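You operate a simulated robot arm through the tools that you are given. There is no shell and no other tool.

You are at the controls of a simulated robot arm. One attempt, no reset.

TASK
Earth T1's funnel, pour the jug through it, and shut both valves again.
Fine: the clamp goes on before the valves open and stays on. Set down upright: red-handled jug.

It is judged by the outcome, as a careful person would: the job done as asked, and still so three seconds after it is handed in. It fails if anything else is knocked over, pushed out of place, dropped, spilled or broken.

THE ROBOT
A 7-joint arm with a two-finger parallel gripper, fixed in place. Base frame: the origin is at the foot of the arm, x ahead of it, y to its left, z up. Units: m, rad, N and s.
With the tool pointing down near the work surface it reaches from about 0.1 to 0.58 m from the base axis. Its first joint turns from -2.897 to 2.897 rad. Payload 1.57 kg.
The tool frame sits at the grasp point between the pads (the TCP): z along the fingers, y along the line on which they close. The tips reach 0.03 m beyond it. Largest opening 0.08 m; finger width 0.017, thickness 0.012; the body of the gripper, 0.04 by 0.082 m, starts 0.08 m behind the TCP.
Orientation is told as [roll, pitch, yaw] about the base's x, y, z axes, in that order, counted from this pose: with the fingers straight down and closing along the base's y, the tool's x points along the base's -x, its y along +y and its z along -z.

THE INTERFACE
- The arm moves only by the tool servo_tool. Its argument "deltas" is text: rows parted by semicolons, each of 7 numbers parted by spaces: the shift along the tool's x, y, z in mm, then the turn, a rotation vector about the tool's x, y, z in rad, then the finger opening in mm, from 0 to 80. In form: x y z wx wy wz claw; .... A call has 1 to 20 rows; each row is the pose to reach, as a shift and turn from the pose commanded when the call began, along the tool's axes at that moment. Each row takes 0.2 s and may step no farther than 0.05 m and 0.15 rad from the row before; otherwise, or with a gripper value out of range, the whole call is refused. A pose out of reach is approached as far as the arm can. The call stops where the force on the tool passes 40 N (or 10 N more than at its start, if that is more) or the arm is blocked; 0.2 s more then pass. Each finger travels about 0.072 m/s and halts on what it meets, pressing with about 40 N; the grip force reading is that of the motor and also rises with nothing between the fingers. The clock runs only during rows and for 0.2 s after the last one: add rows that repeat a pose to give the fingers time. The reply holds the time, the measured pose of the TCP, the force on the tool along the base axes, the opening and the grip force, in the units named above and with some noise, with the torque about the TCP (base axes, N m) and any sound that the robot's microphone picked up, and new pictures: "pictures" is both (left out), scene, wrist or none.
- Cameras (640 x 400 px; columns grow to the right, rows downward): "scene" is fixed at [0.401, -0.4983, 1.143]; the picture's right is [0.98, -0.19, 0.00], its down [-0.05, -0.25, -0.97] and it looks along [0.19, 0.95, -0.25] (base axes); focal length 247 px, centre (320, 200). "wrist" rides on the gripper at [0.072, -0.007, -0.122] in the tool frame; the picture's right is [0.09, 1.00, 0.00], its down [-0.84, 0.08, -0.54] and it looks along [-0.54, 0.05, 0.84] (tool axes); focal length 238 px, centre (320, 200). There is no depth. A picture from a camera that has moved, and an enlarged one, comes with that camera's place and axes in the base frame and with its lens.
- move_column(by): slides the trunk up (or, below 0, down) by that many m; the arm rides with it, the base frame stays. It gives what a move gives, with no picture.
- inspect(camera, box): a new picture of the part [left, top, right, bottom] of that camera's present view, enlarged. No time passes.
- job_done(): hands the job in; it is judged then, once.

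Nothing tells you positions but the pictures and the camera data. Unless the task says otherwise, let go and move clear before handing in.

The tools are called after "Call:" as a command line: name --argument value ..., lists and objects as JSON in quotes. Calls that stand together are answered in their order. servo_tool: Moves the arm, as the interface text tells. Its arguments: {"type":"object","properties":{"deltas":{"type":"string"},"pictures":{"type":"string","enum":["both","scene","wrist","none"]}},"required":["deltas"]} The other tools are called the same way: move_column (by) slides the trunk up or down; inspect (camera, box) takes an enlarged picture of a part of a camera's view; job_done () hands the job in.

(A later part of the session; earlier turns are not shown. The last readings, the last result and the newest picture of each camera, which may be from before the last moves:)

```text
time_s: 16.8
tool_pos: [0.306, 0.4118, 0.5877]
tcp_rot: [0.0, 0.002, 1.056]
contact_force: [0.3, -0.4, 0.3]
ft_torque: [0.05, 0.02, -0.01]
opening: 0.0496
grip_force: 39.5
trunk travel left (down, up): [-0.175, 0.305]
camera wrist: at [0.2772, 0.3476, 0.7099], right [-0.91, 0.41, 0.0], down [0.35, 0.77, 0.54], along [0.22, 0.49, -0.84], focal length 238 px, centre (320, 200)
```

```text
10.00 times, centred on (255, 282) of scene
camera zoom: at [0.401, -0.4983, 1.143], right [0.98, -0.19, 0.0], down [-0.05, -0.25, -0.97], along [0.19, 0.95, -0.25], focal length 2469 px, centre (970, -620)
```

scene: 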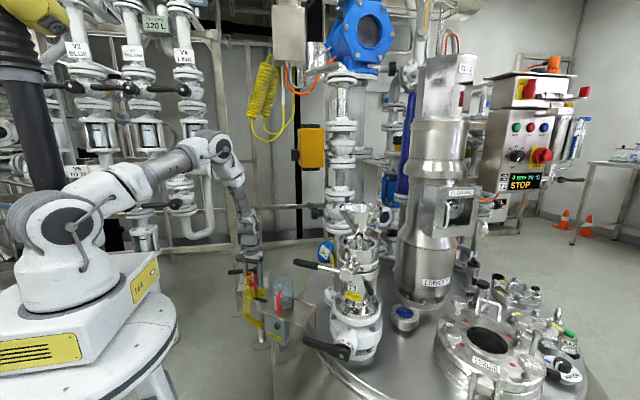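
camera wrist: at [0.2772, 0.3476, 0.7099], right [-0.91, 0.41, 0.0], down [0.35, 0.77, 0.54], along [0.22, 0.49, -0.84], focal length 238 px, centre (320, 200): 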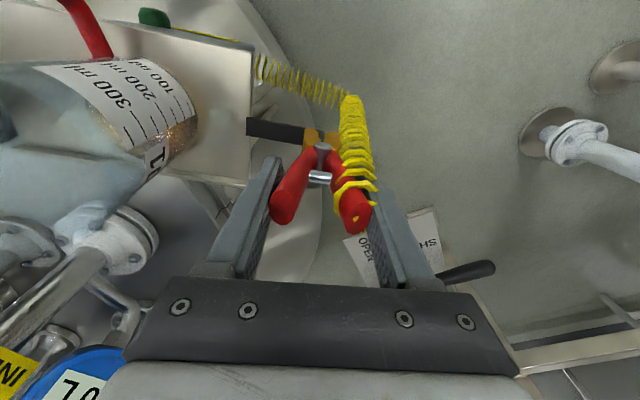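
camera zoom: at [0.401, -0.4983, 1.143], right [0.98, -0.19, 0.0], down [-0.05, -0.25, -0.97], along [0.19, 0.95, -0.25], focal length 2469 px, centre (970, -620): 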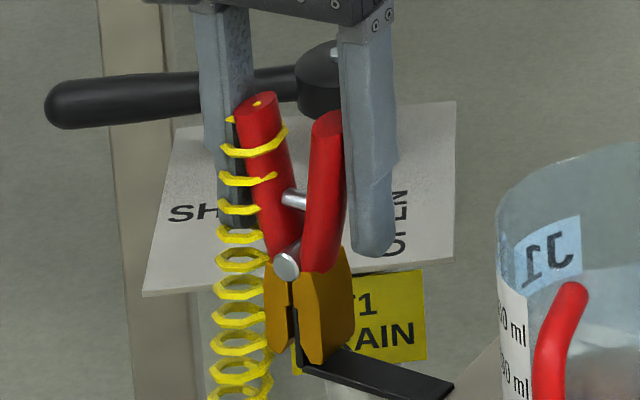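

The plate stands between the jaws and there's a visible gap on the outer side, so the clamp may already be open. I'll test with a gentle lift of a few mm and watch the force.

Call:
servo_tool --deltas "0 0 -3 0 0 0 0; 0 0 -6 0 0 0 0; 0 0 -10 0 0 0 0; 0 0 -14 0 0 0 0; 0 0 -14 0 0 0 0"

Call:
inspect --camera "scene" --box '[240, 262, 270, 302]'

Call:
inspect --camera "wrist" --box '[260, 80, 380, 220]'

```text
time_s: 18.0
tool_pos: [0.3064, 0.4108, 0.6019]
tcp_rot: [0.0, 0.002, 1.058]
contact_force: [-4.0, 3.9, -0.8]
ft_torque: [0.23, 0.21, -0.06]
opening: 0.0496
grip_force: 39.3
trunk travel left (down, up): [-0.175, 0.305]
camera wrist: at [0.2773, 0.3458, 0.7233], right [-0.91, 0.41, 0.0], down [0.35, 0.77, 0.54], along [0.22, 0.49, -0.84], focal length 238 px, centre (320, 200)
```

scene: 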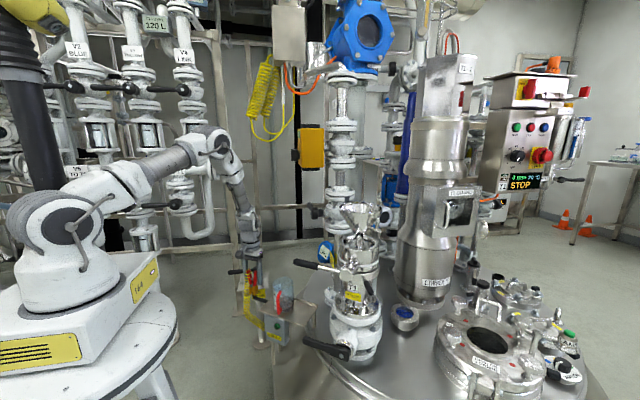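
wrist: 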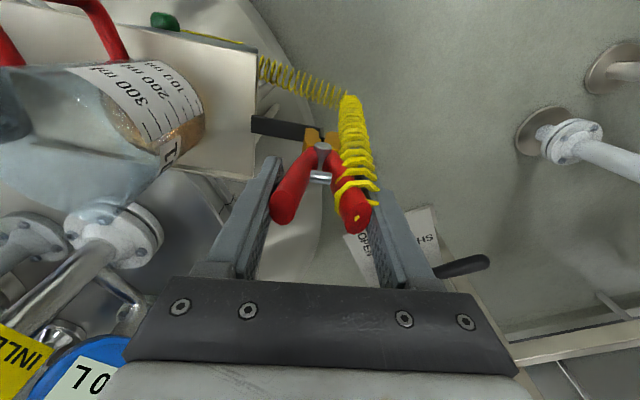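

```text
10.00 times, centred on (255, 282) of scene
camera zoom: at [0.401, -0.4983, 1.143], right [0.98, -0.19, 0.0], down [-0.05, -0.25, -0.97], along [0.19, 0.95, -0.25], focal length 2469 px, centre (970, -620)
```

zoom: 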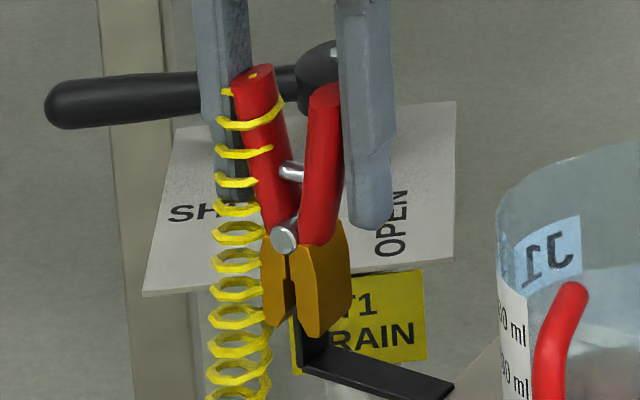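

```text
2.86 times, centred on (320, 150) of wrist
camera zoom: at [0.2773, 0.3458, 0.7233], right [-0.91, 0.41, 0.0], down [0.35, 0.77, 0.54], along [0.22, 0.49, -0.84], focal length 681 px, centre (320, 343)
```

zoom: 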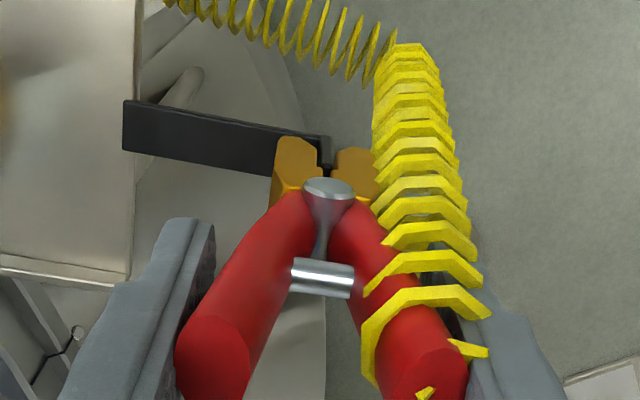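

The clamp lifts off with only a few N of side force. I'll keep lifting until it clears the plate and record how plate and jaws look relative to each other, to use as a reference for placing it on the funnel tab.

Call:
servo_tool --deltas "0 0.5 -3 0 0 0 0; 0 0.5 -6 0 0 0 0; 0 0.5 -6 0 0 0 0"

Call:
inspect --camera "wrist" --box '[280, 100, 360, 160]'

Call:
inspect --camera "scene" --box '[240, 262, 270, 302]'

```text
time_s: 18.8
tool_pos: [0.3072, 0.4107, 0.6083]
tcp_rot: [0.0, 0.0, 1.055]
contact_force: [0.0, -0.9, -1.5]
ft_torque: [0.0, -0.01, -0.03]
opening: 0.0495
grip_force: 39.8
trunk travel left (down, up): [-0.175, 0.305]
camera wrist: at [0.2772, 0.3455, 0.7293], right [-0.91, 0.41, 0.0], down [0.35, 0.77, 0.54], along [0.22, 0.49, -0.84], focal length 238 px, centre (320, 200)
```

scene: 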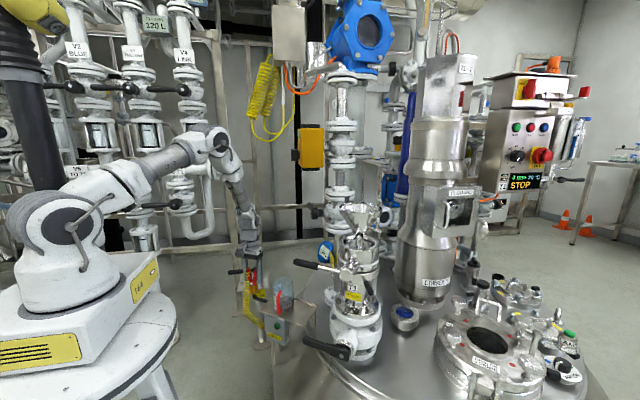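
wrist: 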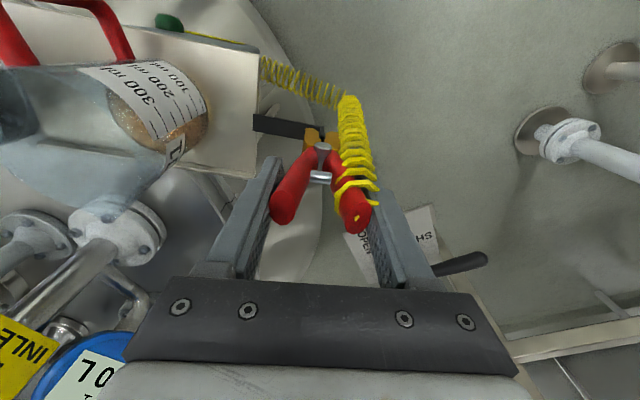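

```text
6.67 times, centred on (320, 130) of wrist
camera zoom: at [0.2772, 0.3455, 0.7293], right [-0.91, 0.41, 0.0], down [0.35, 0.77, 0.54], along [0.22, 0.49, -0.84], focal length 1589 px, centre (320, 667)
```

zoom: 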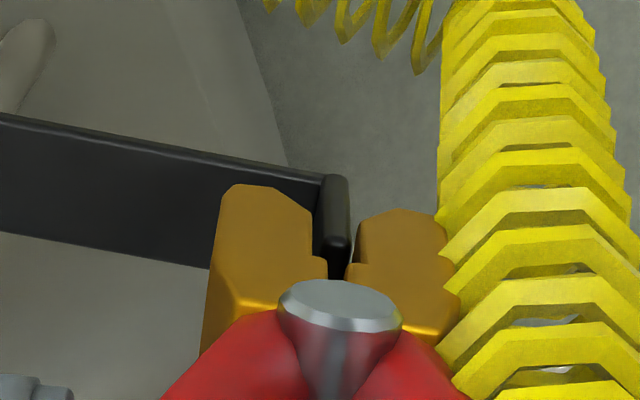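

```text
10.00 times, centred on (255, 282) of scene
camera zoom: at [0.401, -0.4983, 1.143], right [0.98, -0.19, 0.0], down [-0.05, -0.25, -0.97], along [0.19, 0.95, -0.25], focal length 2469 px, centre (970, -620)
```

zoom: 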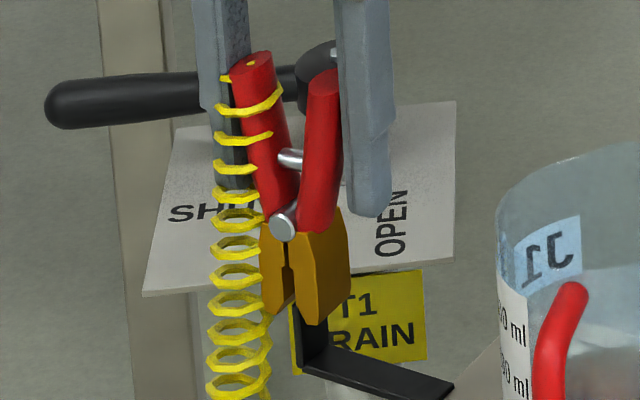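

It's clear of side force. I'll lift further until it's free and record the reference view.

Call:
servo_tool --deltas "0 0 -5 0 0 0 0; 0 0 -10 0 0 0 0; 0 0 -15 0 0 0 0; 0 0 -15 0 0 0 0"

Call:
inspect --camera "wrist" --box '[280, 100, 360, 160]'

Call:
inspect --camera "scene" --box '[240, 262, 270, 302]'

```text
time_s: 19.8
tool_pos: [0.3062, 0.409, 0.6236]
tcp_rot: [0.001, 0.001, 1.055]
contact_force: [0.0, 0.0, -1.1]
ft_torque: [0.02, 0.01, 0.04]
opening: 0.0493
grip_force: 40.1
trunk travel left (down, up): [-0.175, 0.305]
camera wrist: at [0.2767, 0.3451, 0.7445], right [-0.91, 0.41, 0.0], down [0.35, 0.77, 0.54], along [0.22, 0.49, -0.84], focal length 238 px, centre (320, 200)
```

scene: 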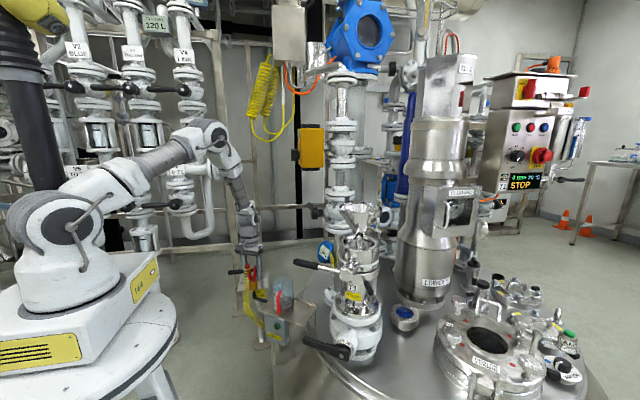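
wrist: 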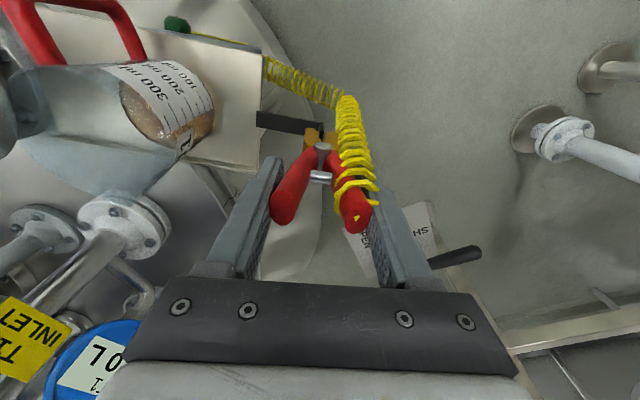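

```text
6.67 times, centred on (320, 130) of wrist
camera zoom: at [0.2767, 0.3451, 0.7445], right [-0.91, 0.41, 0.0], down [0.35, 0.77, 0.54], along [0.22, 0.49, -0.84], focal length 1589 px, centre (320, 667)
```

zoom: 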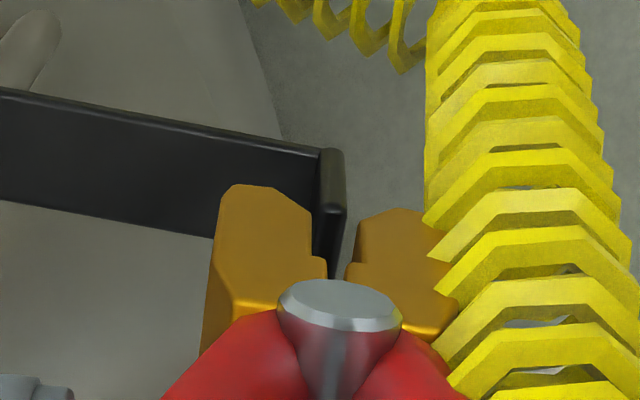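

```text
10.00 times, centred on (255, 282) of scene
camera zoom: at [0.401, -0.4983, 1.143], right [0.98, -0.19, 0.0], down [-0.05, -0.25, -0.97], along [0.19, 0.95, -0.25], focal length 2469 px, centre (970, -620)
```

zoom: 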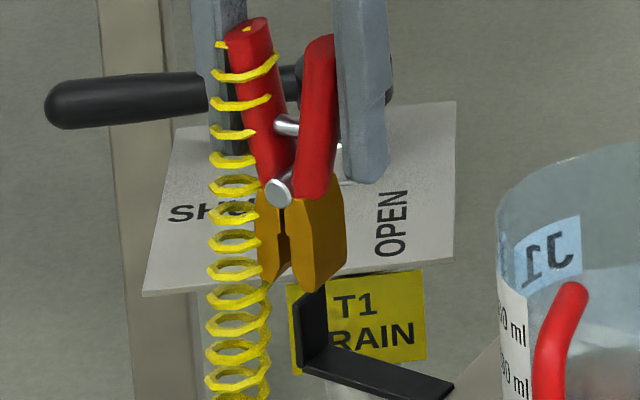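

The clamp is free and I have the reference view. I'll raise the trunk to get reach at the funnel height.

Call:
move_column --by 0.2

Call:
servo_tool --deltas "0 0 -45 0 0 0 0; 0 0 -90 0 0 0 0; 0 0 -135 0 0 0 0; 0 0 -180 0 0 0 0; 0 0 -225 0 0 0 0; 0 0 -250 0 0 0 0"

```text
time_s: 21.9
tool_pos: [0.3057, 0.4101, 0.8224]
tcp_rot: [0.0, 0.002, 1.056]
contact_force: [0.4, -0.6, -1.5]
ft_torque: [-0.03, 0.02, 0.02]
opening: 0.0491
grip_force: 40.5
trunk travel left (down, up): [-0.375, 0.105]
```

```text
time_s: 23.3
tool_pos: [0.3028, 0.4111, 1.0728]
tcp_rot: [0.0, 0.001, 1.057]
contact_force: [1.2, 0.2, -1.5]
ft_torque: [0.02, 0.0, -0.01]
opening: 0.0491
grip_force: 40.1
trunk travel left (down, up): [-0.375, 0.105]
camera wrist: at [0.2743, 0.3457, 1.1935], right [-0.91, 0.41, 0.0], down [0.35, 0.77, 0.54], along [0.22, 0.49, -0.84], focal length 238 px, centre (320, 200)
```

scene: 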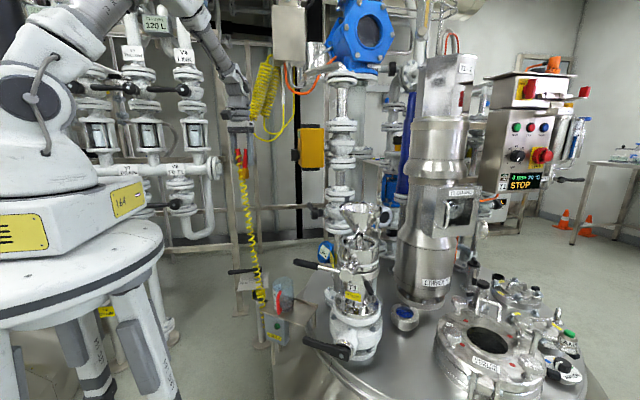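
wrist: 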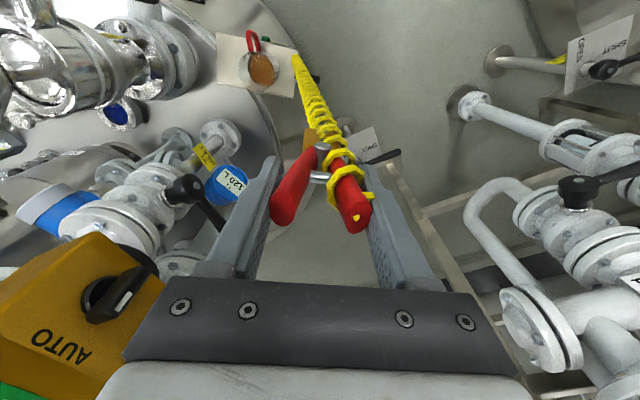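

The coil cable follows freely. I'll go around the yellow box, staying toward -y, to a point short of the funnel tab, turning the yaw to about 0.17.

Call:
servo_tool --deltas "11 -38 0 0 0 0.12 0; 22 -75 0 0 0 0.24 0; 33 -113 0 0 0 0.36 0; 44 -151 0 0 0 0.48 0; 55 -189 0 0 0 0.6 0; 32 -222 0 0 0 0.68 0; 9 -255 0 0 0 0.76 0; -14 -288 0 0 0 0.83 0; -36 -320 0 0 0 0.886 0"

Call:
inspect --camera "wrist" --box '[240, 90, 420, 270]'

Call:
inspect --camera "scene" --box '[290, 120, 410, 240]'

```text
time_s: 25.3
tool_pos: [0.6031, 0.2853, 1.0743]
tcp_rot: [-0.002, 0.0, 0.169]
contact_force: [0.2, -1.1, -0.2]
ft_torque: [0.01, -0.04, 0.0]
opening: 0.0485
grip_force: 40.0
trunk travel left (down, up): [-0.375, 0.105]
camera wrist: at [0.5349, 0.2672, 1.1952], right [-0.26, 0.97, 0.0], down [0.81, 0.22, 0.54], along [0.52, 0.14, -0.84], focal length 238 px, centre (320, 200)
```

scene: 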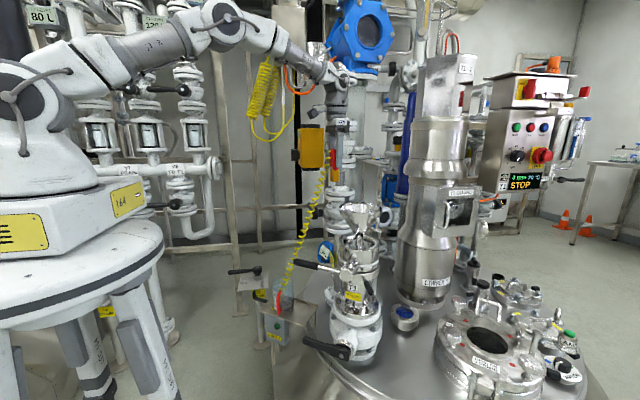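
wrist: 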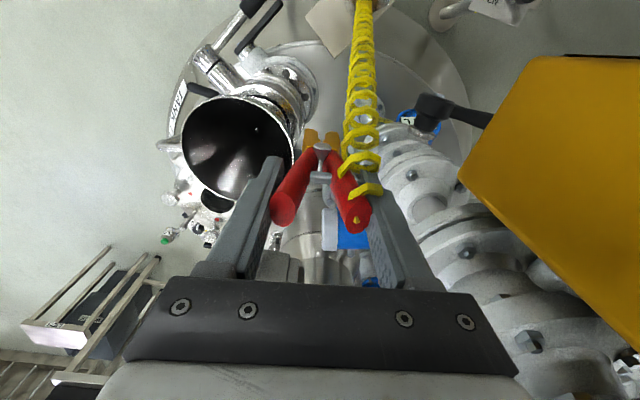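

```text
2.22 times, centred on (330, 180) of wrist
camera zoom: at [0.5349, 0.2672, 1.1952], right [-0.26, 0.97, 0.0], down [0.81, 0.22, 0.54], along [0.52, 0.14, -0.84], focal length 530 px, centre (298, 244)
```

zoom: 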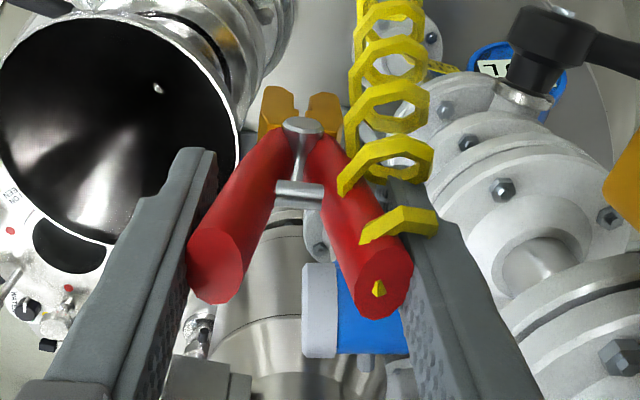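

```text
3.33 times, centred on (350, 180) of scene
camera zoom: at [0.401, -0.4983, 1.143], right [0.98, -0.19, 0.0], down [-0.05, -0.25, -0.97], along [0.19, 0.95, -0.25], focal length 823 px, centre (220, 267)
```

zoom: 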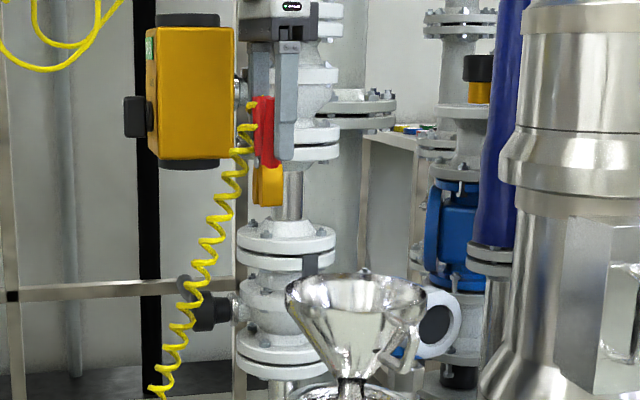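

The tab is now hidden behind the handles. I estimate its top edge at about (0.645, 0.293, 0.94), so I'll move to the matching pre-placement pose (0.664, 0.296, 1.03), with the jaw tips still about 15 mm above the plate.

Call:
servo_tool --deltas "-31 0 10 0 0 0 0; -62 0 22 0 0 0 0; -62 0 44 0 0 0 0; -62 0 44 0 0 0 0"

Call:
inspect --camera "wrist" --box '[280, 100, 360, 160]'

Call:
inspect --camera "scene" --box '[325, 160, 375, 220]'

```text
time_s: 26.3
tool_pos: [0.6564, 0.2896, 1.0284]
tcp_rot: [-0.001, 0.003, 0.168]
contact_force: [-0.5, -1.0, -1.4]
ft_torque: [0.03, -0.02, -0.01]
opening: 0.0489
grip_force: 39.6
out of reach, approached as far as the arm can: row 2, 3, 4
trunk travel left (down, up): [-0.375, 0.105]
camera wrist: at [0.5878, 0.2722, 1.1501], right [-0.26, 0.97, 0.0], down [0.81, 0.22, 0.54], along [0.52, 0.14, -0.84], focal length 238 px, centre (320, 200)
```

scene: 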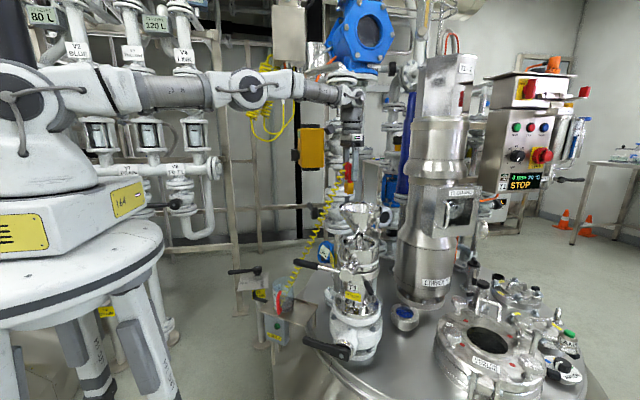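
wrist: 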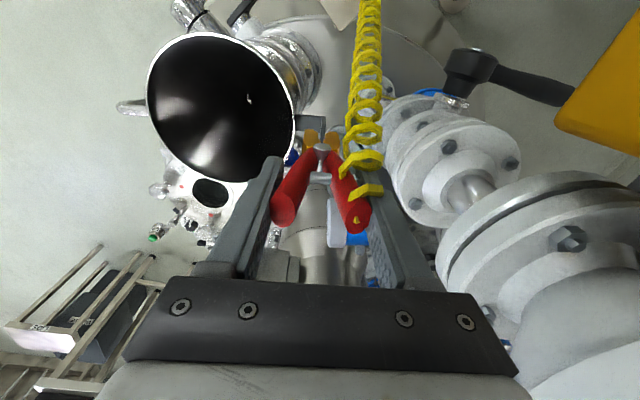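

```text
6.67 times, centred on (320, 130) of wrist
camera zoom: at [0.5878, 0.2722, 1.1501], right [-0.26, 0.97, 0.0], down [0.81, 0.22, 0.54], along [0.52, 0.14, -0.84], focal length 1589 px, centre (320, 667)
```

zoom: 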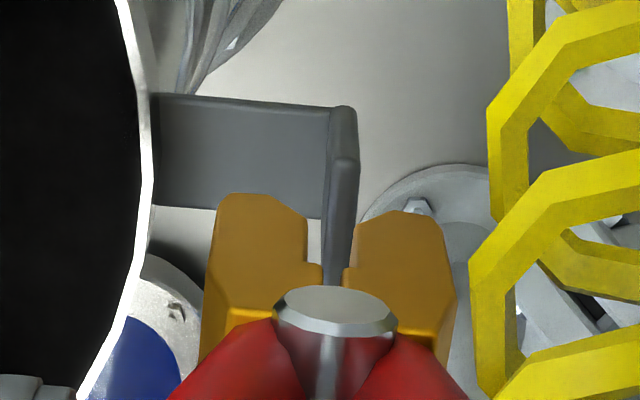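

```text
6.67 times, centred on (350, 190) of scene
camera zoom: at [0.401, -0.4983, 1.143], right [0.98, -0.19, 0.0], down [-0.05, -0.25, -0.97], along [0.19, 0.95, -0.25], focal length 1646 px, centre (120, 267)
```

zoom: 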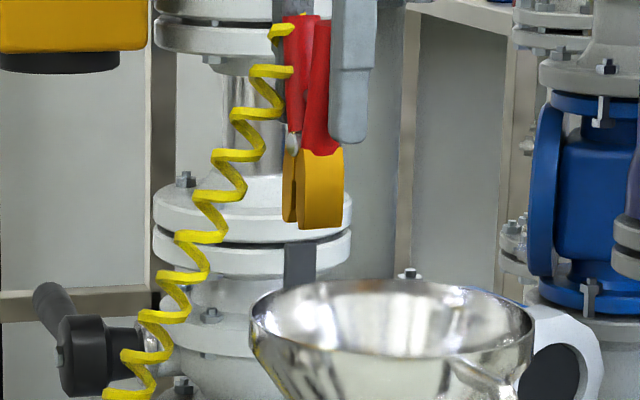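

The plate top is in view between the jaws. I need to come back slightly, shift about +1.5 mm along y_t, and yaw by about +0.1 to match the reference alignment.

Call:
servo_tool --deltas "6 0 44 0 0 -0.05 0; 11.3 -1.1 44 0 0 -0.095 0; 11.3 -1.1 44 0 0 -0.095 0" --pictures "wrist"

Call:
inspect --camera "wrist" --box '[280, 100, 360, 160]'

Call:
inspect --camera "scene" --box '[325, 160, 375, 220]'

```text
time_s: 27.1
tool_pos: [0.6473, 0.2875, 0.9898]
tcp_rot: [0.002, -0.009, 0.266]
contact_force: [4.9, 5.1, 31.6]
ft_torque: [-0.19, -0.11, -0.67]
opening: 0.0488
grip_force: 39.8
trunk travel left (down, up): [-0.375, 0.105]
camera wrist: at [0.5784, 0.2631, 1.11], right [-0.35, 0.94, 0.0], down [0.78, 0.29, 0.55], along [0.51, 0.19, -0.84], focal length 238 px, centre (320, 200)
```

wrist: 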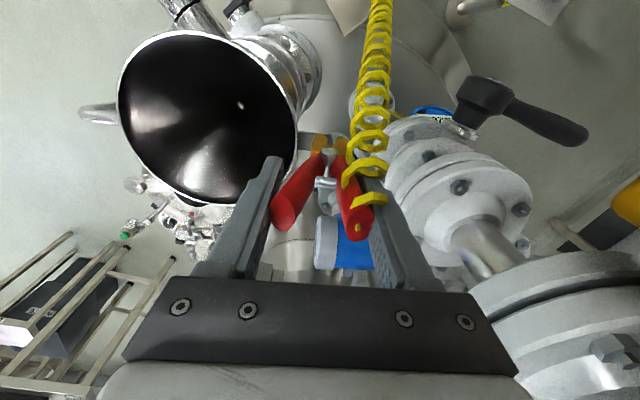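

```text
6.67 times, centred on (320, 130) of wrist
camera zoom: at [0.5784, 0.2631, 1.11], right [-0.35, 0.94, 0.0], down [0.78, 0.29, 0.55], along [0.51, 0.19, -0.84], focal length 1589 px, centre (320, 667)
```

zoom: 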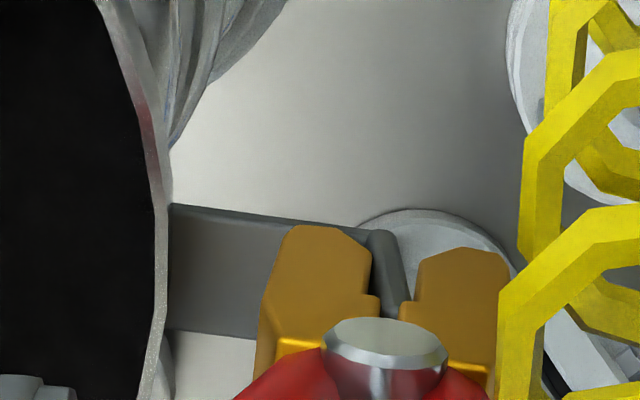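

```text
6.67 times, centred on (350, 190) of scene
camera zoom: at [0.401, -0.4983, 1.143], right [0.98, -0.19, 0.0], down [-0.05, -0.25, -0.97], along [0.19, 0.95, -0.25], focal length 1646 px, centre (120, 267)
```

zoom: 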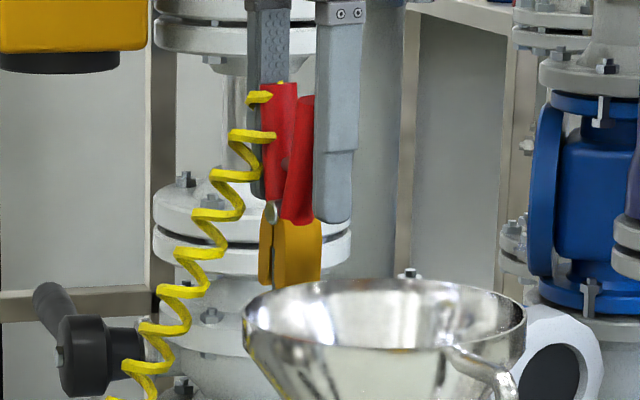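

I mistakenly carried the old z offset, so the clamp came down onto the tab and pressed with about 30 N. I'll back up right away to remove the load and check the state.

Call:
servo_tool --deltas "0 0 -6 0 0 0 0; 0 0 -12 0 0 0 0; 0 0 -18 0 0 0 0; 0 0 -18 0 0 0 0"

Call:
inspect --camera "wrist" --box '[280, 100, 360, 160]'

Call:
inspect --camera "scene" --box '[325, 160, 375, 220]'

Call:
inspect --camera "scene" --box '[330, 190, 400, 260]'

```text
time_s: 28.1
tool_pos: [0.6454, 0.2866, 1.0008]
tcp_rot: [-0.001, 0.004, 0.265]
contact_force: [0.9, -4.8, -2.4]
ft_torque: [-0.35, -0.04, -0.03]
opening: 0.0487
grip_force: 40.3
trunk travel left (down, up): [-0.375, 0.105]
camera wrist: at [0.5792, 0.263, 1.1221], right [-0.35, 0.94, 0.0], down [0.79, 0.3, 0.54], along [0.51, 0.19, -0.84], focal length 238 px, centre (320, 200)
```

scene: 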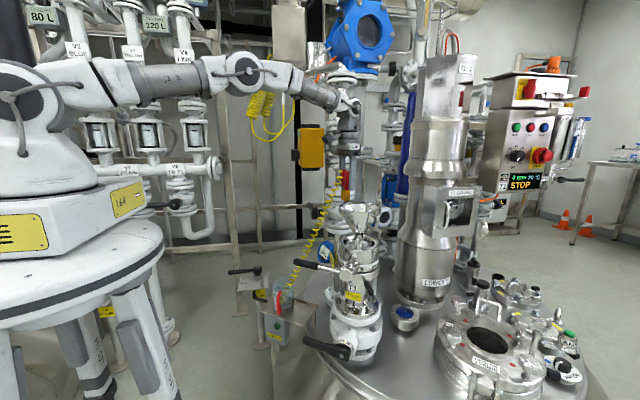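
wrist: 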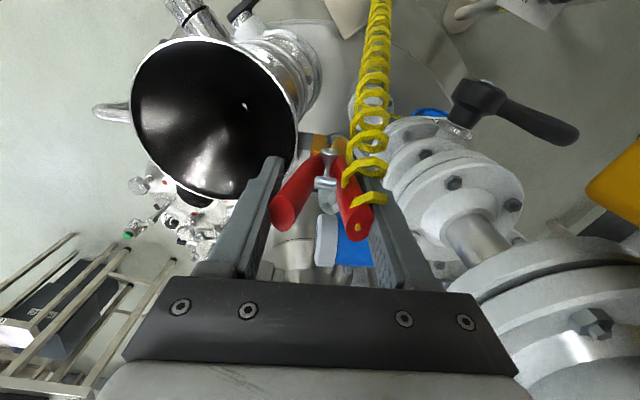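

```text
6.67 times, centred on (320, 130) of wrist
camera zoom: at [0.5792, 0.263, 1.1221], right [-0.35, 0.94, 0.0], down [0.79, 0.3, 0.54], along [0.51, 0.19, -0.84], focal length 1589 px, centre (320, 667)
```

zoom: 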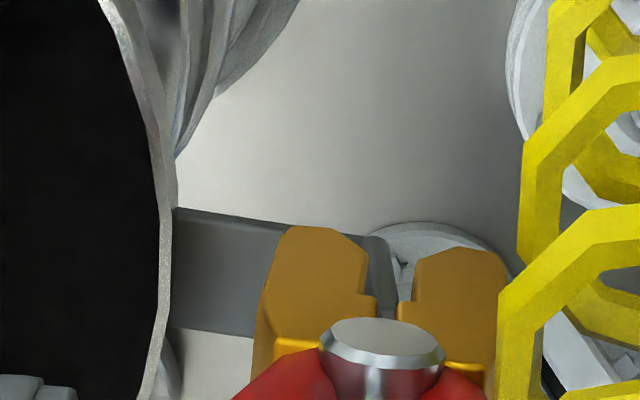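

```text
6.67 times, centred on (350, 190) of scene
camera zoom: at [0.401, -0.4983, 1.143], right [0.98, -0.19, 0.0], down [-0.05, -0.25, -0.97], along [0.19, 0.95, -0.25], focal length 1646 px, centre (120, 267)
```

zoom: 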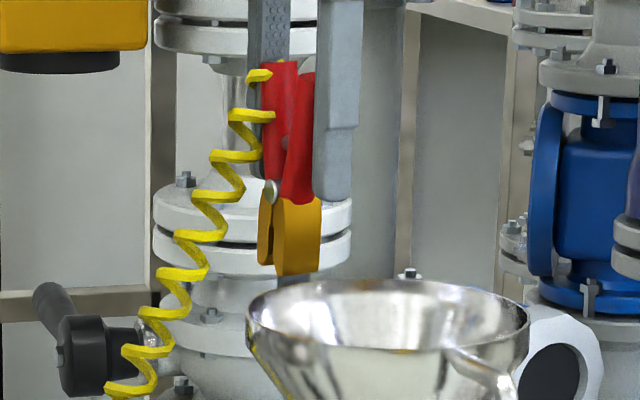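

```text
5.71 times, centred on (365, 225) of scene
camera zoom: at [0.401, -0.4983, 1.143], right [0.98, -0.19, 0.0], down [-0.05, -0.25, -0.97], along [0.19, 0.95, -0.25], focal length 1411 px, centre (63, 57)
```

zoom: 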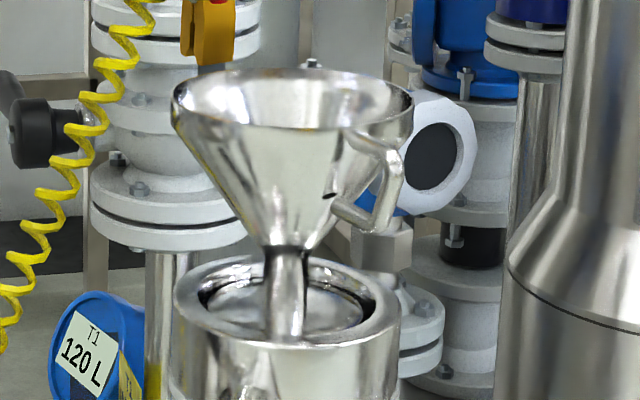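

The plate seems to be partly in the jaw slot with some side load, and the clamp has shifted a little in the fingers. I'll ease sideways along +y to relieve the load before I go on.

Call:
servo_tool --deltas "0 1 0 0 0 0 0; 0 2 0 0 0 0 0; 0 3 0 0 0 0 0; 0 3 0 0 0 0 0" --pictures "none"

Call:
inspect --camera "wrist" --box '[280, 100, 360, 160]'

Call:
inspect --camera "scene" --box '[325, 160, 375, 220]'

```text
time_s: 29.1
tool_pos: [0.6461, 0.2906, 1.0017]
tcp_rot: [0.001, 0.001, 0.264]
contact_force: [1.0, -7.0, -3.2]
ft_torque: [-0.49, -0.07, -0.05]
opening: 0.0487
grip_force: 40.1
trunk travel left (down, up): [-0.375, 0.105]
```

```text
6.67 times, centred on (320, 130) of wrist
camera zoom: at [0.5786, 0.2665, 1.1233], right [-0.35, 0.94, 0.0], down [0.79, 0.29, 0.54], along [0.51, 0.19, -0.84], focal length 1589 px, centre (320, 667)
```

zoom: 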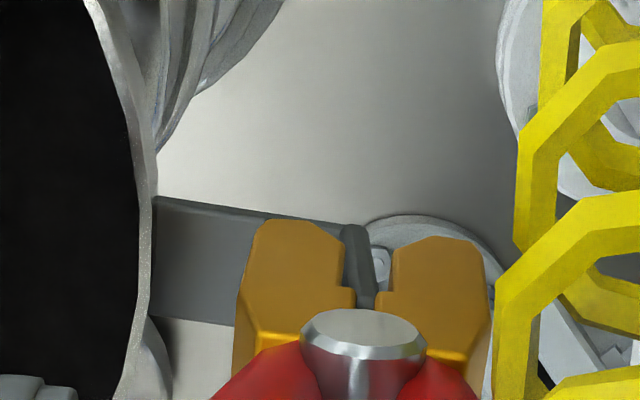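

```text
6.67 times, centred on (350, 190) of scene
camera zoom: at [0.401, -0.4983, 1.143], right [0.98, -0.19, 0.0], down [-0.05, -0.25, -0.97], along [0.19, 0.95, -0.25], focal length 1646 px, centre (120, 267)
```

zoom: 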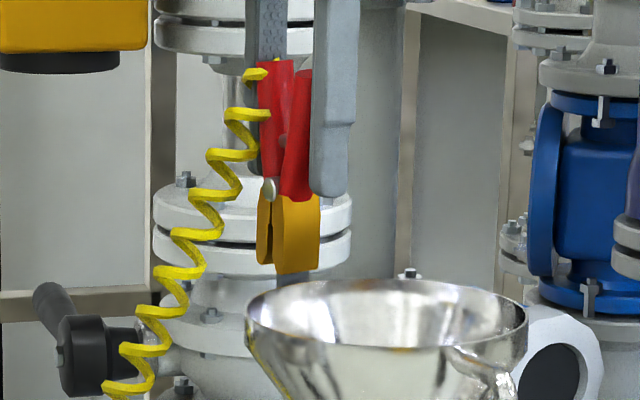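

The plate is inside the slot, touching the inner jaw. I'll relax sideways by 1.5 mm and lower a few mm gently, watching the forces.

Call:
servo_tool --deltas "0 -0.8 0 0 0 0 0; 0 -1.5 1 0 0 0 0; 0 -1.5 3 0 0 0 0; 0 -1.5 3 0 0 0 0" --pictures "none"

Call:
inspect --camera "wrist" --box '[280, 100, 360, 160]'

Call:
inspect --camera "scene" --box '[325, 160, 375, 220]'

```text
time_s: 30.1
tool_pos: [0.646, 0.2907, 0.9994]
tcp_rot: [0.0, 0.002, 0.266]
contact_force: [0.4, -4.5, 0.1]
ft_torque: [-0.29, -0.1, -0.02]
opening: 0.0488
grip_force: 40.6
trunk travel left (down, up): [-0.375, 0.105]
```

```text
6.67 times, centred on (320, 130) of wrist
camera zoom: at [0.5787, 0.266, 1.1209], right [-0.35, 0.94, 0.0], down [0.79, 0.29, 0.54], along [0.51, 0.19, -0.84], focal length 1589 px, centre (320, 667)
```

zoom: 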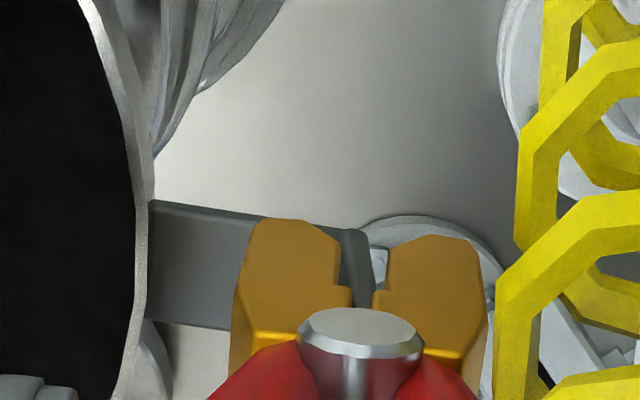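

```text
6.67 times, centred on (350, 190) of scene
camera zoom: at [0.401, -0.4983, 1.143], right [0.98, -0.19, 0.0], down [-0.05, -0.25, -0.97], along [0.19, 0.95, -0.25], focal length 1646 px, centre (120, 267)
```

zoom: 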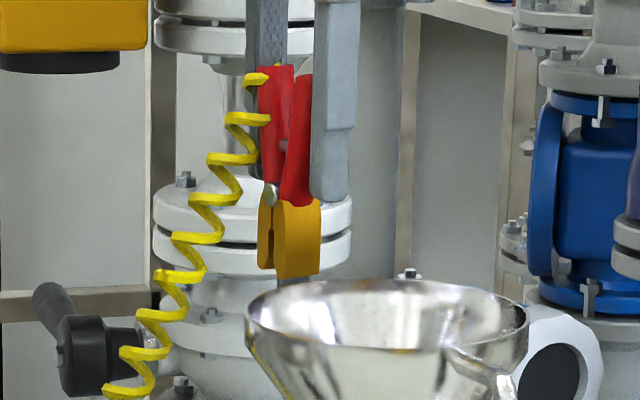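

A side force of 4.5 N remains. I'll shift back 2 mm more and continue down.

Call:
servo_tool --deltas "0 -1 0 0 0 0 0; 0 -2 1 0 0 0 0; 0 -2 3 0 0 0 0; 0 -2 4 0 0 0 0; 0 -2 4 0 0 0 0" --pictures "none"

Call:
inspect --camera "wrist" --box '[280, 100, 360, 160]'

Call:
inspect --camera "scene" --box '[325, 160, 375, 220]'

```text
time_s: 31.3
tool_pos: [0.6453, 0.2873, 0.9937]
tcp_rot: [0.0, 0.0, 0.265]
contact_force: [-0.1, 0.5, 3.7]
ft_torque: [-0.03, 0.0, -0.12]
opening: 0.0489
grip_force: 39.8
trunk travel left (down, up): [-0.375, 0.105]
```

```text
6.67 times, centred on (320, 130) of wrist
camera zoom: at [0.579, 0.2633, 1.1163], right [-0.35, 0.94, 0.0], down [0.79, 0.29, 0.54], along [0.51, 0.19, -0.84], focal length 1589 px, centre (320, 667)
```

zoom: 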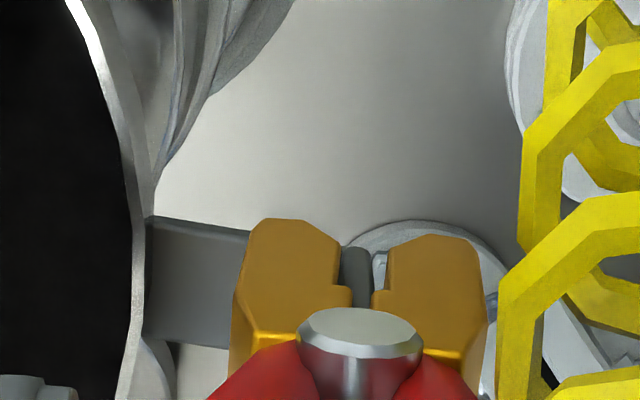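

```text
6.67 times, centred on (350, 190) of scene
camera zoom: at [0.401, -0.4983, 1.143], right [0.98, -0.19, 0.0], down [-0.05, -0.25, -0.97], along [0.19, 0.95, -0.25], focal length 1646 px, centre (120, 267)
```

zoom: 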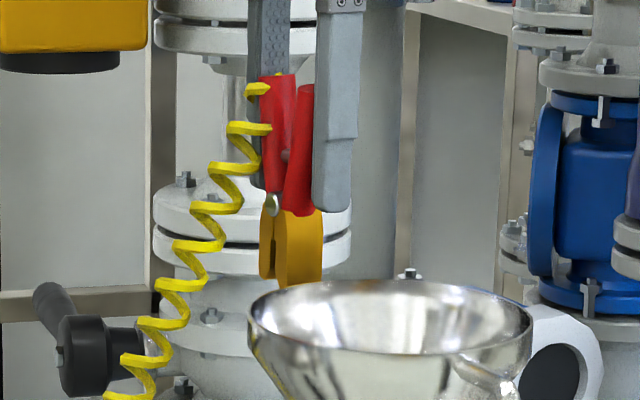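

The side force is zero, there's a light seating contact, and the funnel rim is back in its place. The plate sits between the jaws as it did in the reference, so I'll release.

Call:
servo_tool --deltas "0 0 0 0 0 0 52; 0 0 0 0 0 0 58; 0 0 0 0 0 0 68; 0 0 0 0 0 0 80; 0 0 0 0 0 0 80; 0 0 0 0 0 0 80"

Call:
inspect --camera "wrist" --box '[260, 90, 380, 240]'

Call:
inspect --camera "scene" --box '[325, 160, 375, 220]'

Call:
inspect --camera "scene" --box '[250, 270, 310, 350]'

```text
time_s: 32.7
tool_pos: [0.6467, 0.2867, 0.9954]
tcp_rot: [0.0, 0.002, 0.265]
contact_force: [0.2, -0.2, 0.2]
ft_torque: [0.02, 0.0, 0.05]
opening: 0.0797
grip_force: 0.1
trunk travel left (down, up): [-0.375, 0.105]
camera wrist: at [0.5794, 0.2632, 1.116], right [-0.35, 0.94, 0.0], down [0.79, 0.29, 0.54], along [0.51, 0.19, -0.84], focal length 238 px, centre (320, 200)
```

scene: 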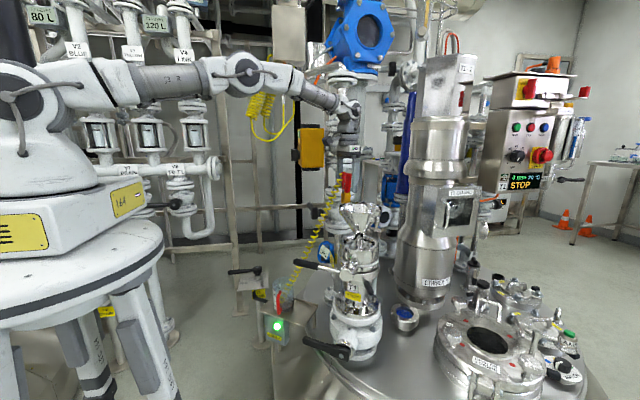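
wrist: 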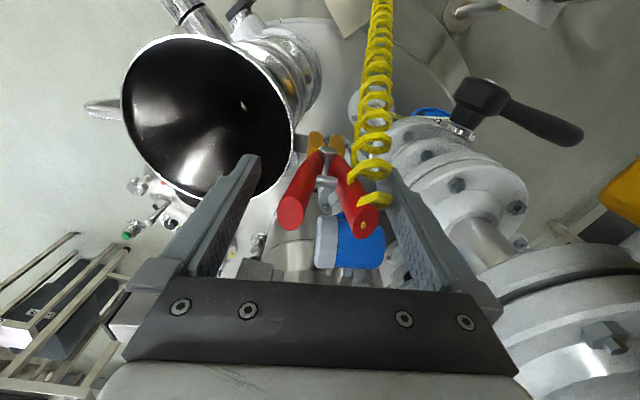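

```text
2.67 times, centred on (320, 165) of wrist
camera zoom: at [0.5794, 0.2632, 1.116], right [-0.35, 0.94, 0.0], down [0.79, 0.29, 0.54], along [0.51, 0.19, -0.84], focal length 636 px, centre (320, 293)
```

zoom: 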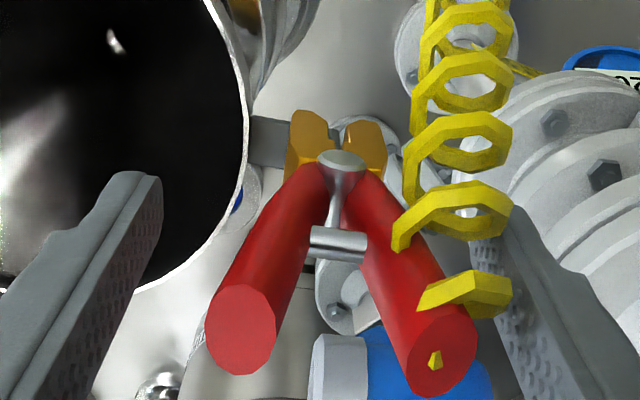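

```text
6.67 times, centred on (350, 190) of scene
camera zoom: at [0.401, -0.4983, 1.143], right [0.98, -0.19, 0.0], down [-0.05, -0.25, -0.97], along [0.19, 0.95, -0.25], focal length 1646 px, centre (120, 267)
```

zoom: 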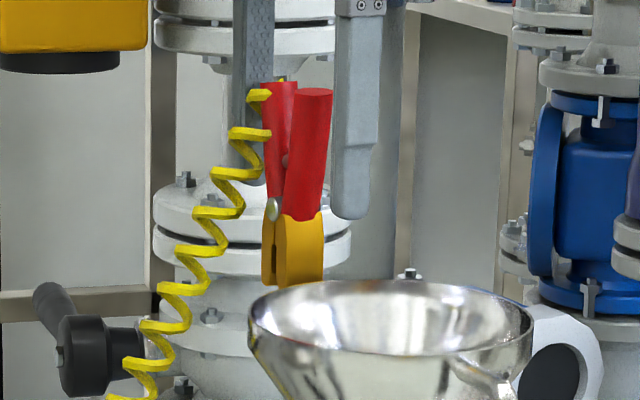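

```text
5.00 times, centred on (280, 310) of scene
camera zoom: at [0.401, -0.4983, 1.143], right [0.98, -0.19, 0.0], down [-0.05, -0.25, -0.97], along [0.19, 0.95, -0.25], focal length 1235 px, centre (520, -350)
```

zoom: 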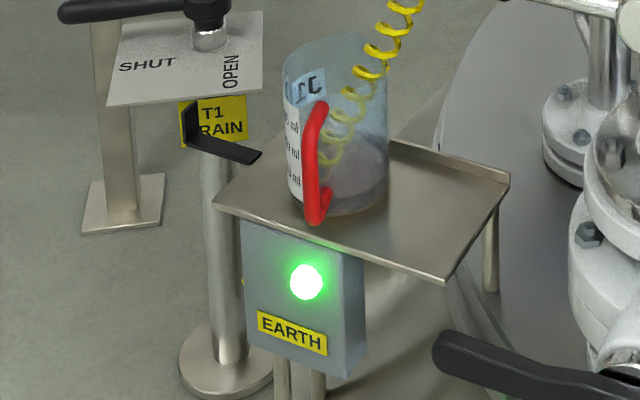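

The EARTH lamp lit green, so the clamp has made contact. Now I'll lift straight off it and swing back toward the split-valve lever.

Call:
servo_tool --deltas "0 0 -37 0 0 0 80; 0 0 -74 0 0 0 80; 0 0 -110 0 0 0 80; 35 -5 -110 0 0 0.134 80; 70 -11 -110 0 0 0.268 80; 106 -16 -110 0 0 0.402 80; 141 -22 -110 0 0 0.536 80; 176 -27 -110 0 0 0.67 80; 212 -33 -110 0 0 0.803 80"

Call:
inspect --camera "scene" --box '[310, 160, 410, 260]'

```text
time_s: 34.7
tool_pos: [0.4487, 0.2004, 1.102]
tcp_rot: [-0.002, -0.001, -0.54]
contact_force: [0.5, 1.0, -0.3]
ft_torque: [0.01, 0.01, 0.02]
opening: 0.0801
grip_force: 0.1
trunk travel left (down, up): [-0.375, 0.105]
camera wrist: at [0.384, 0.2335, 1.2251], right [0.43, 0.9, 0.0], down [0.76, -0.36, 0.54], along [0.49, -0.24, -0.84], focal length 238 px, centre (320, 200)
```

scene: 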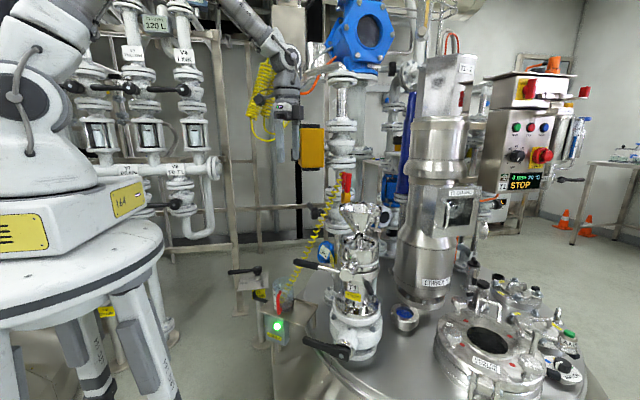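
wrist: 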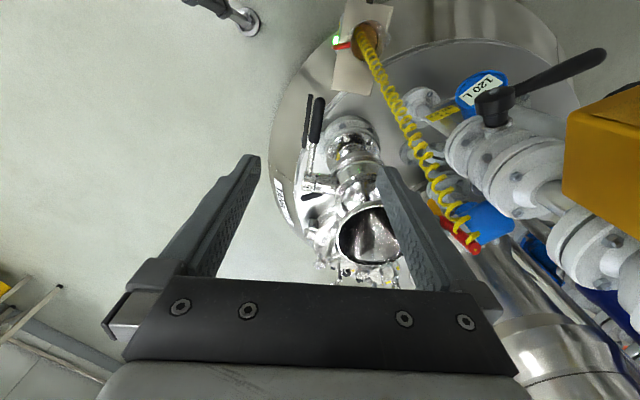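

```text
4.00 times, centred on (360, 210) of scene
camera zoom: at [0.401, -0.4983, 1.143], right [0.98, -0.19, 0.0], down [-0.05, -0.25, -0.97], along [0.19, 0.95, -0.25], focal length 988 px, centre (160, 160)
```

zoom: 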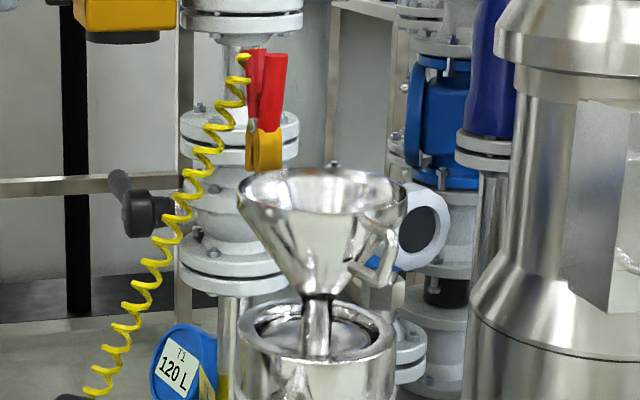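

The clamp stays on its own. I'll go to a pre-grasp pose above the split-valve lever's black grip, with the tool tilted forward and down.

Call:
servo_tool --deltas "3 0 43 0.0015 -0.1 0.005 80; 6 1 86 0.003 -0.2 0.01 80; 8 1 129 0.0045 -0.3 0.015 80; 11 1 172 0.006 -0.4 0.02 80; 14 2 215 0.0075 -0.5 0.025 80; 17 2 257 0.009 -0.6 0.03 80"

Call:
inspect --camera "wrist" --box '[220, 60, 420, 260]'

Call:
inspect --camera "scene" --box '[270, 200, 390, 310]'

```text
time_s: 36.1
tool_pos: [0.4367, 0.2119, 0.8515]
tcp_rot: [0.0, -0.602, -0.57]
contact_force: [0.2, 0.2, 0.0]
ft_torque: [0.0, 0.0, -0.01]
opening: 0.0799
grip_force: 0.0
trunk travel left (down, up): [-0.375, 0.105]
camera wrist: at [0.3257, 0.2767, 0.9108], right [0.47, 0.88, -0.05], down [0.36, -0.14, 0.92], along [0.8, -0.45, -0.39], focal length 238 px, centre (320, 200)
```

scene: 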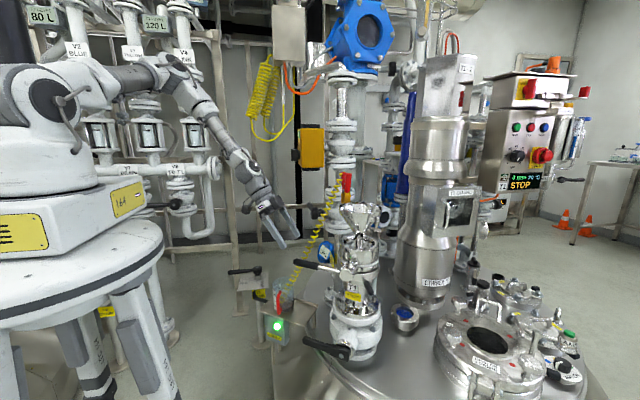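
wrist: 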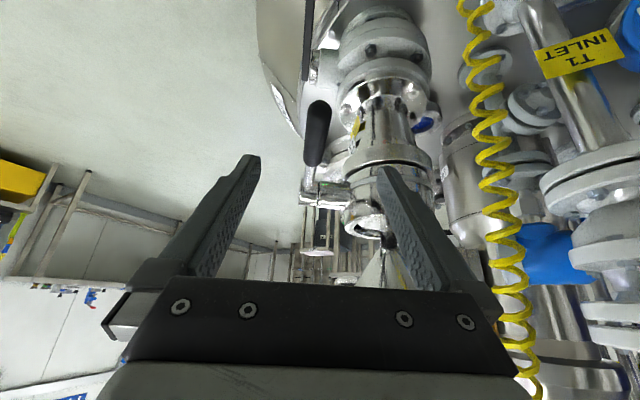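

```text
2.00 times, centred on (320, 160) of wrist
camera zoom: at [0.3257, 0.2767, 0.9108], right [0.47, 0.88, -0.05], down [0.36, -0.14, 0.92], along [0.8, -0.45, -0.39], focal length 477 px, centre (320, 280)
```

zoom: 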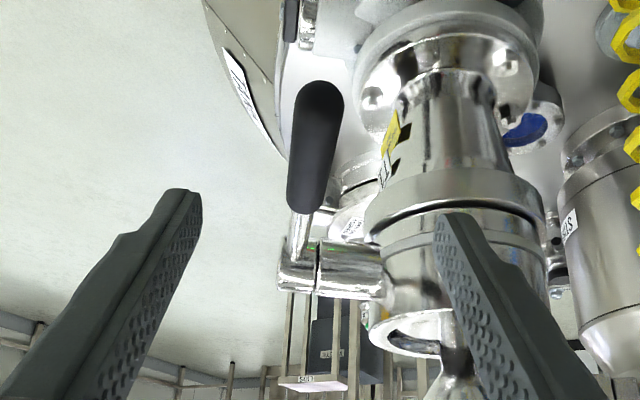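

```text
3.64 times, centred on (330, 255) of scene
camera zoom: at [0.401, -0.4983, 1.143], right [0.98, -0.19, 0.0], down [-0.05, -0.25, -0.97], along [0.19, 0.95, -0.25], focal length 898 px, centre (284, 0)
```

zoom: 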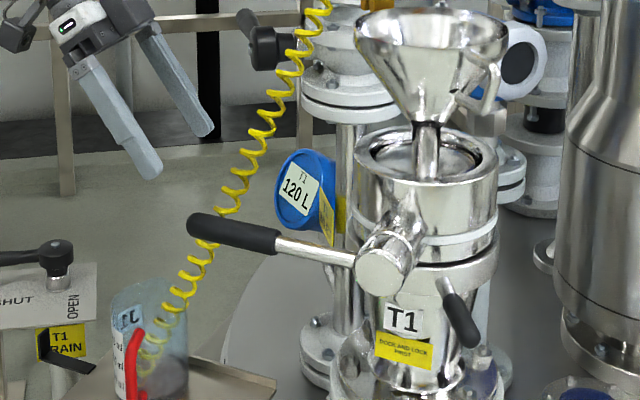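

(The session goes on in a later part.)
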